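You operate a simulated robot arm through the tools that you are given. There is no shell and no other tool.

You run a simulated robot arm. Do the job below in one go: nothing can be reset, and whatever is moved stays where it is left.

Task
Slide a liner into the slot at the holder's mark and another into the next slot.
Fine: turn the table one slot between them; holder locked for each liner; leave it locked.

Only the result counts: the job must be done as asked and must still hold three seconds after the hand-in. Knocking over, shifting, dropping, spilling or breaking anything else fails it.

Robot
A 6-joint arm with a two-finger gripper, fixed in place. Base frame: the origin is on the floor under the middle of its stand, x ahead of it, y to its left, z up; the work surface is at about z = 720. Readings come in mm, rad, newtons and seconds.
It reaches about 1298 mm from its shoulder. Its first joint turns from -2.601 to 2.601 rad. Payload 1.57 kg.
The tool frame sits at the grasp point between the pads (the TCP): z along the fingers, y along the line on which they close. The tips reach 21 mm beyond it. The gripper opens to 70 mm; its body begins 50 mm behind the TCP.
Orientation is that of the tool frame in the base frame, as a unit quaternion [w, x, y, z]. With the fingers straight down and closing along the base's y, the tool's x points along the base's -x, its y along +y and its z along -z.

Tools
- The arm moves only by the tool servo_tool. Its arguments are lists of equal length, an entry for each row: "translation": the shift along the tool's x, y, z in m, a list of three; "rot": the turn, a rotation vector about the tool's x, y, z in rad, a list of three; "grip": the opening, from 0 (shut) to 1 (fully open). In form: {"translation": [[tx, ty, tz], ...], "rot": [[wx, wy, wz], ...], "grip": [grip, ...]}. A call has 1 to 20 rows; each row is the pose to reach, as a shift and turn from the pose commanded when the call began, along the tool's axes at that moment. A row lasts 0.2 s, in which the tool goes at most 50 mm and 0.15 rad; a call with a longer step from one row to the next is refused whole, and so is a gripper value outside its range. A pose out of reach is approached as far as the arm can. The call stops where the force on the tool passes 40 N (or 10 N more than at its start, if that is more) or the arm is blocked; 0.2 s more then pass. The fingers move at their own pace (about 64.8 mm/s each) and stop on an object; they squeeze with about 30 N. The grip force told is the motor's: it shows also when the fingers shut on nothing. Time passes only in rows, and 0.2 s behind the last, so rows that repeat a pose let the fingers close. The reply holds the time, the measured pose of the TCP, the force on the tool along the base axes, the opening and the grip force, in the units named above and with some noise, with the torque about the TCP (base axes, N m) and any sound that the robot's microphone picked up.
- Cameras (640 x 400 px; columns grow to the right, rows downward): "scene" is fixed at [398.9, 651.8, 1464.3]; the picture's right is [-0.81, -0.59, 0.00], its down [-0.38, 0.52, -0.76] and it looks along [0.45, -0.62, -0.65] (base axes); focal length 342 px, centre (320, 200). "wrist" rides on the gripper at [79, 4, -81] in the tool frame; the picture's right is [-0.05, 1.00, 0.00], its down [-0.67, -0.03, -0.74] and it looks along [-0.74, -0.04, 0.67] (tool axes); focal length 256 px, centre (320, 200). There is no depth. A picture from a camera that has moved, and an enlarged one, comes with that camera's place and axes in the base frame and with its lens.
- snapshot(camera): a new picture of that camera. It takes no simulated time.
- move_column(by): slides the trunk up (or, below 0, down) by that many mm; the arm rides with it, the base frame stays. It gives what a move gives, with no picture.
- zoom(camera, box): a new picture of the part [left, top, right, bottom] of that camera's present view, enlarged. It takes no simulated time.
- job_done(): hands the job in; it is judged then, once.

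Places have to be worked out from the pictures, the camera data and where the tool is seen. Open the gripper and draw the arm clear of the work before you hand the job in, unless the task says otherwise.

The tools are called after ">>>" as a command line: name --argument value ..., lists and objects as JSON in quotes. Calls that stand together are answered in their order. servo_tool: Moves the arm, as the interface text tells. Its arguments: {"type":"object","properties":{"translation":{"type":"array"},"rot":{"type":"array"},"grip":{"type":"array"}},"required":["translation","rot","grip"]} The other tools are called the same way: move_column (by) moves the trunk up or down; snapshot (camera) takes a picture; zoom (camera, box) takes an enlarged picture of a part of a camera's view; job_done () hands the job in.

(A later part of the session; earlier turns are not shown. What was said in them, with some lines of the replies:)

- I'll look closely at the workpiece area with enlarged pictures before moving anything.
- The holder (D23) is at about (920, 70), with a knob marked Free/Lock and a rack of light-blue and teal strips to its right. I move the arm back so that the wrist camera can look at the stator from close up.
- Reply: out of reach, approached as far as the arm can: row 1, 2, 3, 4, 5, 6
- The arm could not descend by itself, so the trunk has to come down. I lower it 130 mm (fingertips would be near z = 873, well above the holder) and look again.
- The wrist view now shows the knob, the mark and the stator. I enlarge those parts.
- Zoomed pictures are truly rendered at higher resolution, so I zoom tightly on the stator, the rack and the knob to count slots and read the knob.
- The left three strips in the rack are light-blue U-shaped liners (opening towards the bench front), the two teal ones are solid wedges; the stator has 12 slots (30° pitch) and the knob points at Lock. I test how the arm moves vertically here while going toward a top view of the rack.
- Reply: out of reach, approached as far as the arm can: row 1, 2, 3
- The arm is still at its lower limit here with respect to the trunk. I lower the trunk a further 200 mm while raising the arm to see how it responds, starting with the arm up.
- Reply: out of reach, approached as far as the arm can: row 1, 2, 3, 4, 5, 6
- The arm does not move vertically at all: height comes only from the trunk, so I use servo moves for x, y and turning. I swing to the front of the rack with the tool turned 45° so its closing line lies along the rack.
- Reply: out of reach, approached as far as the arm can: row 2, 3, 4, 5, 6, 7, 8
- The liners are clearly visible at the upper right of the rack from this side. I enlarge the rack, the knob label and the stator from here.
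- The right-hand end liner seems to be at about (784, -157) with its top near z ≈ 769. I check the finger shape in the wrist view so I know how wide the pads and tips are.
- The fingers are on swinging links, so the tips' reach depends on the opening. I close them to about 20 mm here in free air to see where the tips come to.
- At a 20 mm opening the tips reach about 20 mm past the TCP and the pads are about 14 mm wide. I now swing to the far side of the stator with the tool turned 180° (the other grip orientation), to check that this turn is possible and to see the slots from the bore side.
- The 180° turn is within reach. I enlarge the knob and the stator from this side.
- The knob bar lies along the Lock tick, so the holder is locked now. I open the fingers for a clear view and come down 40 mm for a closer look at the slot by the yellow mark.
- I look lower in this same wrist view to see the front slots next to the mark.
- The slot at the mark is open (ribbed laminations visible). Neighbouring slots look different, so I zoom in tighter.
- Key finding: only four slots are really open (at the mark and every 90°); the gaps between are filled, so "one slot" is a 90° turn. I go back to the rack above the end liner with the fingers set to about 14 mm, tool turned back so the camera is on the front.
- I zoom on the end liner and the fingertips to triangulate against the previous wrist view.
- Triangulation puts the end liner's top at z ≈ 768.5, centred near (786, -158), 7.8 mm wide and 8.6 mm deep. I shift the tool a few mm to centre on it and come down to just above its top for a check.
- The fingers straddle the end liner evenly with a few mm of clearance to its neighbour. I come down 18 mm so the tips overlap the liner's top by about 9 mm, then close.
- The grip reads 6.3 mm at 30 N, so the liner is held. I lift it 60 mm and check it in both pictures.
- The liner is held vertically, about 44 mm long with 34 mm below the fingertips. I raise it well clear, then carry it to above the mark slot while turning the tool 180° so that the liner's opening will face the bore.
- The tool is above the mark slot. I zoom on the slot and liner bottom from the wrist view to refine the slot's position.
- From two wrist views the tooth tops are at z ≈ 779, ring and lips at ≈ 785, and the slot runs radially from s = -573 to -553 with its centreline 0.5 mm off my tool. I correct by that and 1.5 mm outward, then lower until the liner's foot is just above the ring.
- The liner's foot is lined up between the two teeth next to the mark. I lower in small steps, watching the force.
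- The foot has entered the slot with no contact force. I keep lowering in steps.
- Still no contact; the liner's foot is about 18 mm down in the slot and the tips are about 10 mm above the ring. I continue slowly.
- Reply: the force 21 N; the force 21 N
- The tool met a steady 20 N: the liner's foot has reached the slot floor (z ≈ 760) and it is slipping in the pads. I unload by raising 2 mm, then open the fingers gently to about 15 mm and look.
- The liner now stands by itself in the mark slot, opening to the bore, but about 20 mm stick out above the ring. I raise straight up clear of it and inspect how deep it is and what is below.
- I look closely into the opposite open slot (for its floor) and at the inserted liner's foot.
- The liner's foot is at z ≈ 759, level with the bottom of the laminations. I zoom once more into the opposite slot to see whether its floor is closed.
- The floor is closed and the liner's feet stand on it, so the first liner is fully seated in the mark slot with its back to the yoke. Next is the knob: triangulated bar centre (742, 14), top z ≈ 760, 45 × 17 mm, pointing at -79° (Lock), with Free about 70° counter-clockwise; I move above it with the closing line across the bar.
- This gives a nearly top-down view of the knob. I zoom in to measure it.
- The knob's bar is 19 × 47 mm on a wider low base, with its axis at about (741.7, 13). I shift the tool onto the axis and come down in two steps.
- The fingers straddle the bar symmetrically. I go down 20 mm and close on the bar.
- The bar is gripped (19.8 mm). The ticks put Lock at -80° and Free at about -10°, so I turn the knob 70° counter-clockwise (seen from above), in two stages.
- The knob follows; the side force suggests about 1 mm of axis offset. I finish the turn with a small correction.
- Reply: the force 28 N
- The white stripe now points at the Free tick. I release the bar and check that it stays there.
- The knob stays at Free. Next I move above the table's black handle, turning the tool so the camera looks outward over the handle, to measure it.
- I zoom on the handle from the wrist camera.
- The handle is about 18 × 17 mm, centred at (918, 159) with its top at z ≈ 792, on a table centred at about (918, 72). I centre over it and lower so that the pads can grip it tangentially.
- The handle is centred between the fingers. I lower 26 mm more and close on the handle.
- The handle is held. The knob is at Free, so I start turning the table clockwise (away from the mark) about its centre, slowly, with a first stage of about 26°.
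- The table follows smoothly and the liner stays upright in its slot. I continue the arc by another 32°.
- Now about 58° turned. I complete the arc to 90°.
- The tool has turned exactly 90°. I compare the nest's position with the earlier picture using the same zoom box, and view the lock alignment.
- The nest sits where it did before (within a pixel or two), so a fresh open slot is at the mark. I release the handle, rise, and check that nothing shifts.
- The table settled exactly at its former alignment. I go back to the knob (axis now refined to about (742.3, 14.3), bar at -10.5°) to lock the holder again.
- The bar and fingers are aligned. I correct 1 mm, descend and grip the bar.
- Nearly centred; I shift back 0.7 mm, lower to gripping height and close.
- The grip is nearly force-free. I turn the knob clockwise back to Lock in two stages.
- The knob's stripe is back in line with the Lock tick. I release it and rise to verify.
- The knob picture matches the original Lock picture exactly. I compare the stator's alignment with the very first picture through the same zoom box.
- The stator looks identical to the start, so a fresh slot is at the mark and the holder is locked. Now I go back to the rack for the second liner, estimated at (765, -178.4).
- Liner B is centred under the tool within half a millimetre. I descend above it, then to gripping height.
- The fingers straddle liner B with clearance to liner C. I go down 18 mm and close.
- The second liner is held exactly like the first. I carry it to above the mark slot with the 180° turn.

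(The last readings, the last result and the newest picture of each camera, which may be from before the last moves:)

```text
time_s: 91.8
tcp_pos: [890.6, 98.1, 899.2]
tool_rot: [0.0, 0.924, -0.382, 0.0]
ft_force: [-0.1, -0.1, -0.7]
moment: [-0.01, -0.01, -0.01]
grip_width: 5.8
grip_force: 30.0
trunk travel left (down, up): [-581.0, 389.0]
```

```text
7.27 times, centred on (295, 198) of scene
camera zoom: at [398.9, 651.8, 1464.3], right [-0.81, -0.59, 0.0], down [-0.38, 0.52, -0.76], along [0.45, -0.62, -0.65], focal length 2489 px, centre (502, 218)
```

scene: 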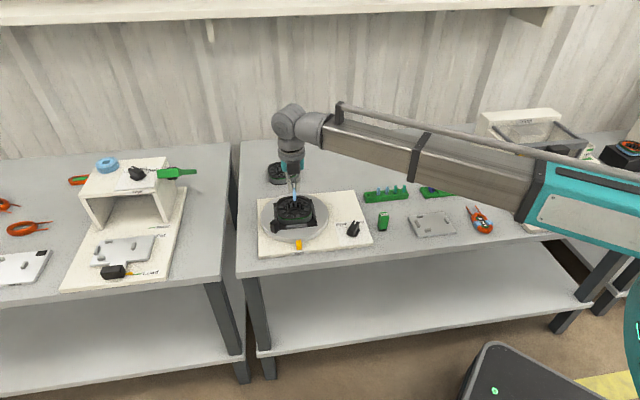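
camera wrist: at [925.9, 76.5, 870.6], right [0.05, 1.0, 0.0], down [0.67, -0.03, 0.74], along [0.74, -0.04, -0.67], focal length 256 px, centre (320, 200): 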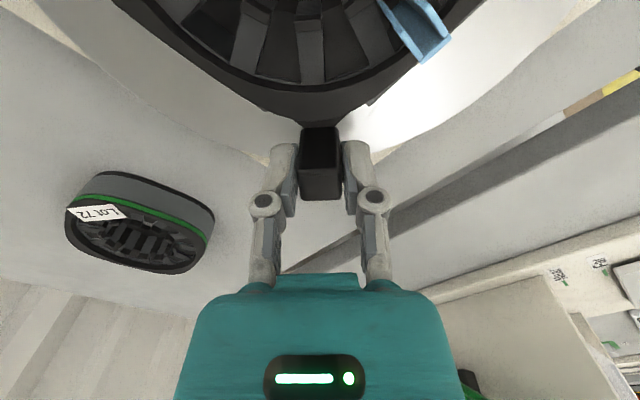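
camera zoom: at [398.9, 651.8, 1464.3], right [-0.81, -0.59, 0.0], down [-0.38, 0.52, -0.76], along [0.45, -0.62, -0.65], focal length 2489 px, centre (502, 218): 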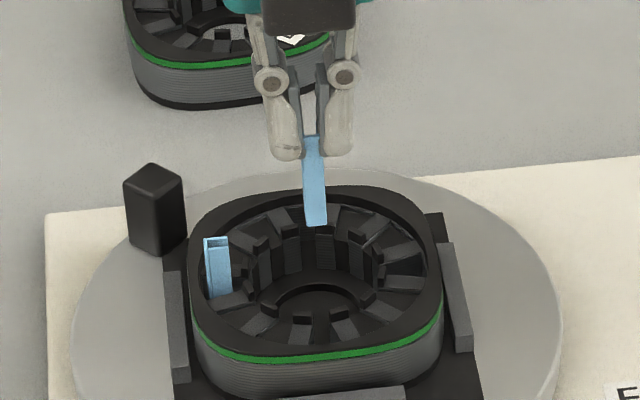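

The fresh slot is open and centred under the liner (u ≈ 700.0 versus tool 700.2). I make a 0.7 mm outward correction and lower to just above the ring.

>>> servo_tool --translation '[[-0.0007, 0.0001, 0], [-0.0007, 0.0001, 0]]' --rot '[[0, 0, 0], [0, 0, 0]]' --grip '[0, 0]'

>>> move_column --by -56

>>> zoom --camera "wrist" --box '[270, 80, 370, 170]'

>>> zoom --camera "scene" --box '[270, 175, 320, 225]'

```text
time_s: 92.4
tcp_pos: [891.4, 97.7, 899.3]
tool_rot: [-0.001, 0.924, -0.383, -0.001]
ft_force: [-0.6, 0.5, 0.3]
moment: [0.03, 0.03, 0.03]
grip_width: 5.9
grip_force: 30.4
trunk travel left (down, up): [-581.0, 389.0]
```

```text
time_s: 93.4
tcp_pos: [890.7, 97.9, 844.5]
tool_rot: [-0.001, 0.924, -0.383, 0.0]
ft_force: [0.2, 0.6, -0.5]
moment: [-0.01, -0.04, 0.03]
grip_width: 6.0
grip_force: 30.0
trunk travel left (down, up): [-525.0, 445.0]
```

```text
4.44 times, centred on (320, 125) of wrist
camera zoom: at [942.9, 40.2, 925.2], right [-0.74, -0.67, 0.0], down [-0.45, 0.5, 0.74], along [-0.5, 0.55, -0.67], focal length 1138 px, centre (320, 533)
```

zoom: 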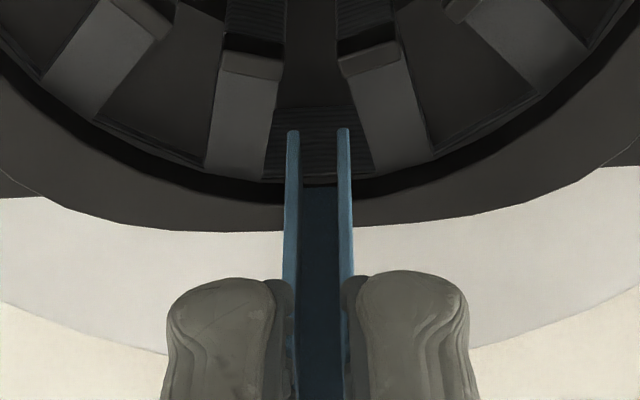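

```text
8.00 times, centred on (295, 200) of scene
camera zoom: at [398.9, 651.8, 1464.3], right [-0.81, -0.59, 0.0], down [-0.38, 0.52, -0.76], along [0.45, -0.62, -0.65], focal length 2738 px, centre (520, 200)
```

zoom: 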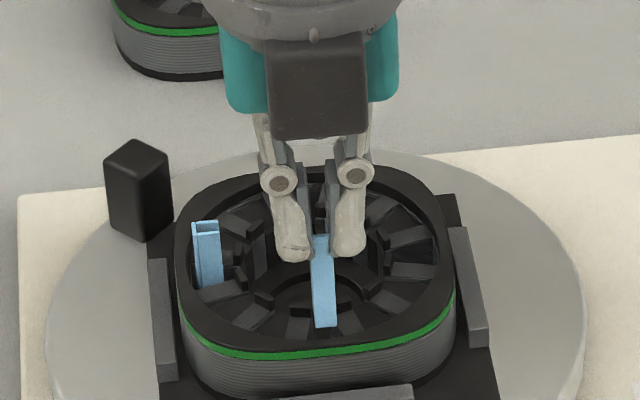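

The tool sits about 0.7 mm to one side of the slot's centreline compared with the first insertion; I correct that and begin the insertion.

>>> servo_tool --translation '[[0, -0.0007, 0], [0, -0.0007, 0]]' --rot '[[0, 0, 0], [0, 0, 0]]' --grip '[0, 0]'

>>> move_column --by -14

>>> zoom --camera "wrist" --box '[270, 80, 370, 170]'

>>> zoom --camera "scene" --box '[270, 185, 320, 225]'

```text
time_s: 94.0
tcp_pos: [891.5, 98.8, 844.0]
tool_rot: [0.0, 0.924, -0.382, 0.001]
ft_force: [0.3, 0.6, -0.2]
moment: [-0.01, -0.01, -0.01]
grip_width: 5.9
grip_force: 29.7
trunk travel left (down, up): [-525.0, 445.0]
```

```text
time_s: 94.6
tcp_pos: [890.0, 99.5, 829.9]
tool_rot: [0.0, 0.924, -0.382, 0.001]
ft_force: [-1.8, -0.3, 0.0]
moment: [-0.01, 0.0, 0.0]
grip_width: 6.1
grip_force: 30.1
trunk travel left (down, up): [-511.0, 459.0]
```

```text
4.44 times, centred on (320, 125) of wrist
camera zoom: at [943.2, 40.6, 911.1], right [-0.74, -0.67, 0.0], down [-0.45, 0.5, 0.74], along [-0.5, 0.55, -0.67], focal length 1138 px, centre (320, 533)
```

zoom: 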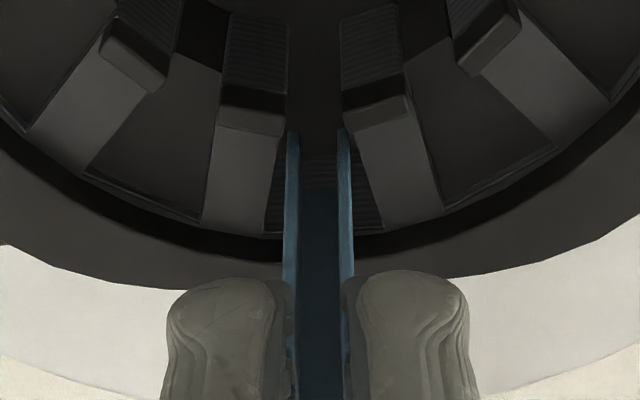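

```text
10.00 times, centred on (295, 205) of scene
camera zoom: at [398.9, 651.8, 1464.3], right [-0.81, -0.59, 0.0], down [-0.38, 0.52, -0.76], along [0.45, -0.62, -0.65], focal length 3422 px, centre (570, 150)
```

zoom: 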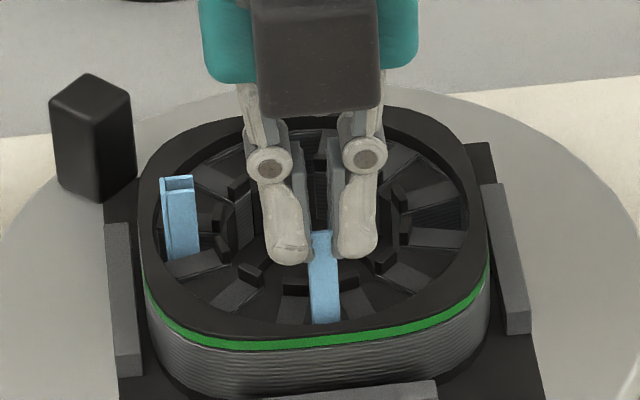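

The foot is entering freely. I continue down in steps as with the first liner.

>>> move_column --by -8

>>> move_column --by -5

>>> move_column --by -2

>>> zoom --camera "wrist" --box '[270, 80, 370, 170]'

```text
time_s: 95.2
tcp_pos: [891.2, 99.6, 820.5]
tool_rot: [0.0, 0.924, -0.383, 0.0]
ft_force: [0.8, -0.1, 1.2]
moment: [0.01, -0.01, -0.01]
grip_width: 5.8
grip_force: 30.4
trunk travel left (down, up): [-503.0, 467.0]
```

```text
time_s: 95.7
tcp_pos: [890.6, 99.8, 815.3]
tool_rot: [0.001, 0.923, -0.384, 0.001]
ft_force: [-0.8, 1.0, 0.5]
moment: [0.01, 0.0, 0.0]
grip_width: 6.0
grip_force: 29.6
trunk travel left (down, up): [-498.0, 472.0]
```

```text
time_s: 96.3
tcp_pos: [891.0, 99.8, 814.6]
tool_rot: [-0.001, 0.924, -0.383, 0.001]
ft_force: [0.8, 0.3, 4.2]
moment: [0.01, -0.05, 0.01]
grip_width: 6.0
grip_force: 30.0
trunk travel left (down, up): [-496.0, 474.0]
```

```text
4.44 times, centred on (320, 125) of wrist
camera zoom: at [943.0, 40.6, 896.7], right [-0.74, -0.67, 0.0], down [-0.45, 0.5, 0.74], along [-0.5, 0.55, -0.67], focal length 1138 px, centre (320, 533)
```

zoom: 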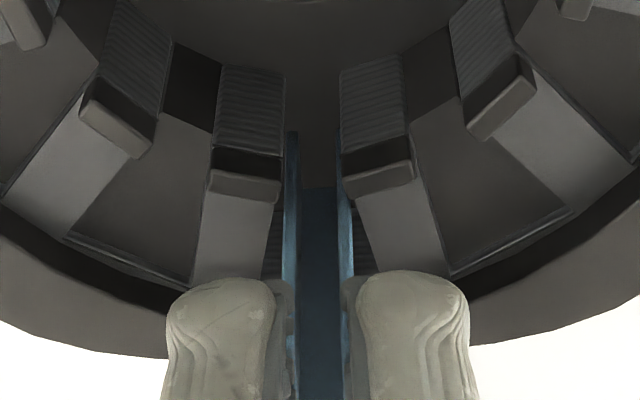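

Contact begins (4 N): the foot has just met the slot floor. I press 1.5 mm more to seat it, then unload and release.

>>> move_column --by -1.5

>>> move_column --by 1.5

>>> servo_tool --translation '[[0, 0, 0], [0, 0, 0], [0, 0, 0], [0, 0, 0]]' --rot '[[0, 0, 0], [0, 0, 0], [0, 0, 0], [0, 0, 0]]' --grip '[0.1, 0.16, 0.22, 0.22]'

>>> zoom --camera "wrist" --box '[270, 80, 370, 170]'

>>> zoom --camera "scene" --box '[270, 185, 320, 225]'

```text
time_s: 96.8
tcp_pos: [889.5, 97.9, 814.6]
tool_rot: [-0.001, 0.924, -0.382, 0.001]
ft_force: [0.4, -0.2, 17.5]
moment: [-0.03, -0.1, -0.02]
grip_width: 6.0
grip_force: 30.3
trunk travel left (down, up): [-495.0, 475.0]
```

```text
time_s: 97.3
tcp_pos: [890.2, 97.9, 815.1]
tool_rot: [0.0, 0.924, -0.382, 0.0]
ft_force: [-0.7, 0.2, 5.2]
moment: [0.01, 0.01, 0.01]
grip_width: 6.0
grip_force: 30.4
trunk travel left (down, up): [-496.0, 474.0]
```

```text
time_s: 98.3
tcp_pos: [890.5, 99.6, 815.8]
tool_rot: [-0.001, 0.924, -0.383, 0.0]
ft_force: [-0.5, 0.3, -0.4]
moment: [0.0, 0.01, -0.02]
grip_width: 15.5
grip_force: 0.0
trunk travel left (down, up): [-496.0, 474.0]
```

```text
4.44 times, centred on (320, 125) of wrist
camera zoom: at [943.3, 40.6, 896.1], right [-0.74, -0.67, 0.0], down [-0.45, 0.5, 0.74], along [-0.5, 0.55, -0.67], focal length 1138 px, centre (320, 533)
```

zoom: 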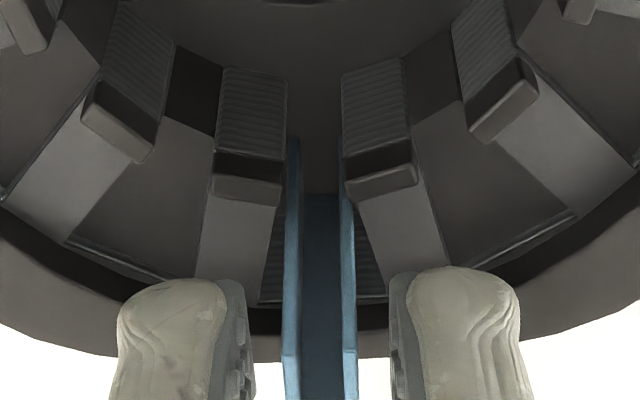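

```text
10.00 times, centred on (295, 205) of scene
camera zoom: at [398.9, 651.8, 1464.3], right [-0.81, -0.59, 0.0], down [-0.38, 0.52, -0.76], along [0.45, -0.62, -0.65], focal length 3422 px, centre (570, 150)
```

zoom: 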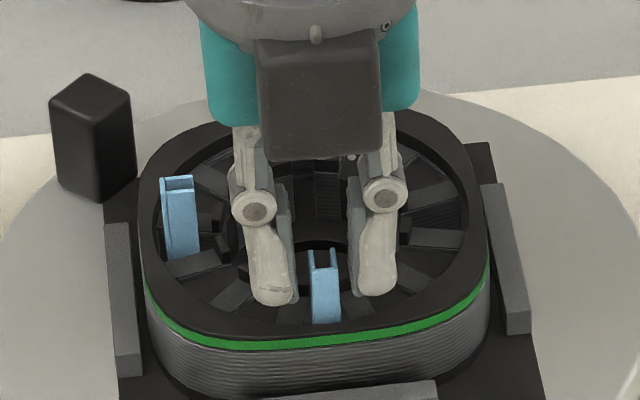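

The second liner stands in the mark slot by itself. I rise clear and inspect both liners and the knob.

>>> move_column --by 65

>>> servo_tool --translation '[[0.04, 0, 0], [0.08, 0, 0], [0.12, 0, 0], [0.12, 0, 0]]' --rot '[[0, 0, 0], [0, 0, 0], [0, 0, 0], [0, 0, 0]]' --grip '[1, 1, 1, 1]'

>>> zoom --camera "scene" --box '[268, 190, 318, 222]'

>>> zoom --camera "wrist" --box '[250, 140, 390, 240]'

>>> snapshot --camera "scene"

```text
time_s: 99.3
tcp_pos: [890.9, 98.9, 880.1]
tool_rot: [0.0, 0.924, -0.383, 0.001]
ft_force: [-0.6, 0.3, 0.1]
moment: [0.02, -0.02, 0.01]
grip_width: 15.3
grip_force: 0.1
trunk travel left (down, up): [-561.0, 409.0]
```

```text
time_s: 100.3
tcp_pos: [975.5, 15.7, 879.3]
tool_rot: [-0.001, 0.924, -0.383, 0.001]
ft_force: [0.7, -1.3, 0.1]
moment: [-0.02, -0.01, -0.05]
grip_width: 70.1
grip_force: 0.0
trunk travel left (down, up): [-561.0, 409.0]
```

```text
12.50 times, centred on (293, 206) of scene
camera zoom: at [398.9, 651.8, 1464.3], right [-0.81, -0.59, 0.0], down [-0.38, 0.52, -0.76], along [0.45, -0.62, -0.65], focal length 4278 px, centre (658, 125)
```

zoom: 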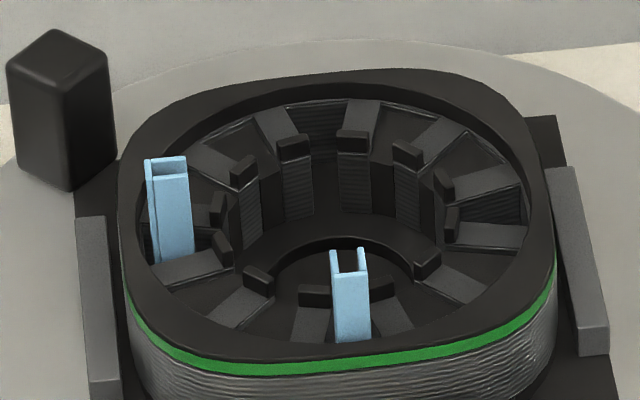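

```text
4.00 times, centred on (320, 190) of wrist
camera zoom: at [1027.2, -43.0, 961.0], right [-0.74, -0.67, 0.0], down [-0.45, 0.5, 0.75], along [-0.5, 0.55, -0.67], focal length 1024 px, centre (320, 240)
```

zoom: 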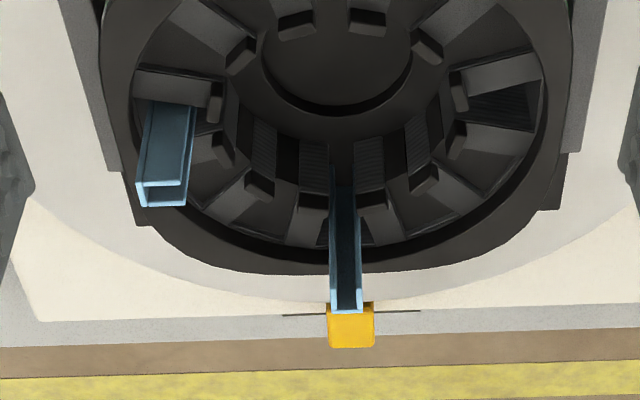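

```text
taken
```

scene: 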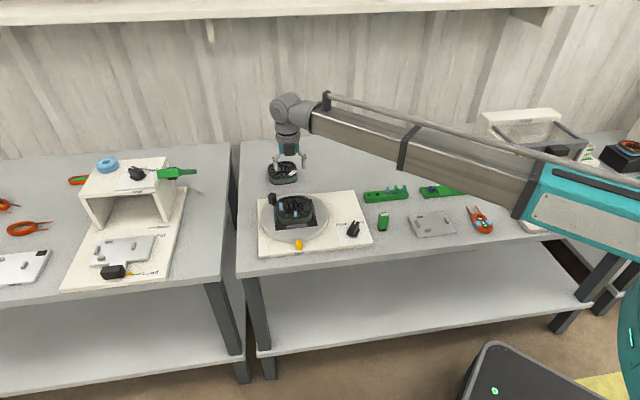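

Both liners stand fully down in neighbouring open slots with their openings to the bore, and the knob is at Lock. I draw the arm well up and clear, then take a last look.

>>> move_column --by 180

>>> zoom --camera "scene" --box '[255, 180, 385, 255]'

>>> zoom --camera "scene" --box '[275, 196, 312, 218]'

>>> snapshot --camera "scene"

```text
time_s: 102.3
tcp_pos: [975.4, 15.2, 1058.4]
tool_rot: [0.0, 0.924, -0.382, 0.0]
ft_force: [0.0, 0.5, 0.3]
moment: [0.04, -0.02, -0.04]
grip_width: 69.8
grip_force: 0.1
trunk travel left (down, up): [-741.0, 229.0]
```

```text
4.92 times, centred on (320, 218) of scene
camera zoom: at [398.9, 651.8, 1464.3], right [-0.81, -0.59, 0.0], down [-0.38, 0.52, -0.76], along [0.45, -0.62, -0.65], focal length 1685 px, centre (320, 114)
```

zoom: 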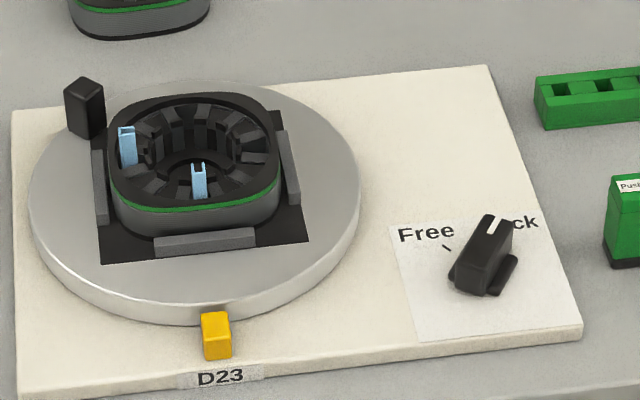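

```text
16.00 times, centred on (294, 207) of scene
camera zoom: at [398.9, 651.8, 1464.3], right [-0.81, -0.59, 0.0], down [-0.38, 0.52, -0.76], along [0.45, -0.62, -0.65], focal length 5475 px, centre (744, 88)
```

zoom: 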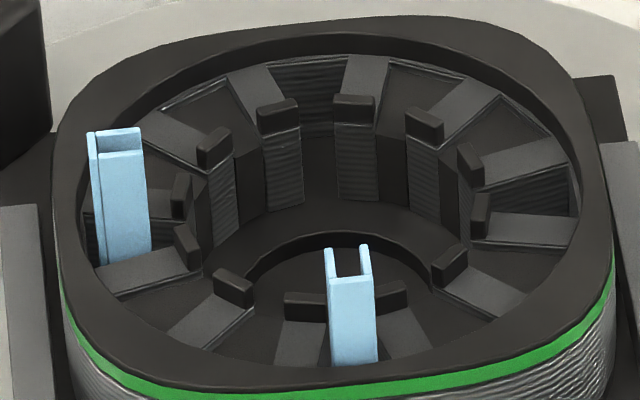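

```text
taken
```

scene: 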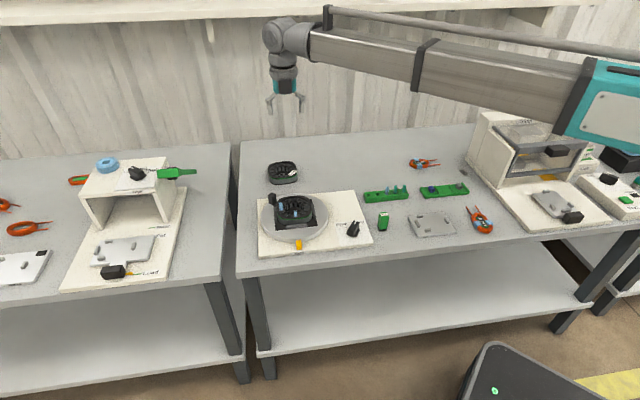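

The liners stand in the mark slot and the next open slot, the knob points to Lock, the other objects are where they were, and the gripper is open and clear. I hand the job in.

>>> job_done

```text
The job is handed in.
```

I slid two liners into the stator: one into the slot at the holder's mark and one into the next open slot. Both stand on the slot floor with their open sides facing the bore. I handed the job in with the knob at Lock, the gripper open and the arm clear. No result came back after the hand-in.

- **One slot was 90°:** only four of the twelve gaps in the stator are open. The gaps between them are filled, so I took "one slot" as the next open one and turned the table 90° clockwise, seen from above.
- **Lock:** the knob was at Lock for each liner. After the turn it went back to exactly its starting position, and the table lined up as it had at the start. I did not push on the table to test the lock.
- **Depth:** each liner is about 44 mm long and sticks up roughly 20 mm above the stator's ring. Their feet are at the bottom of the slots, so I did not use the pusher.

Nothing else on the bench was moved apart from the two liners taken from the rack.
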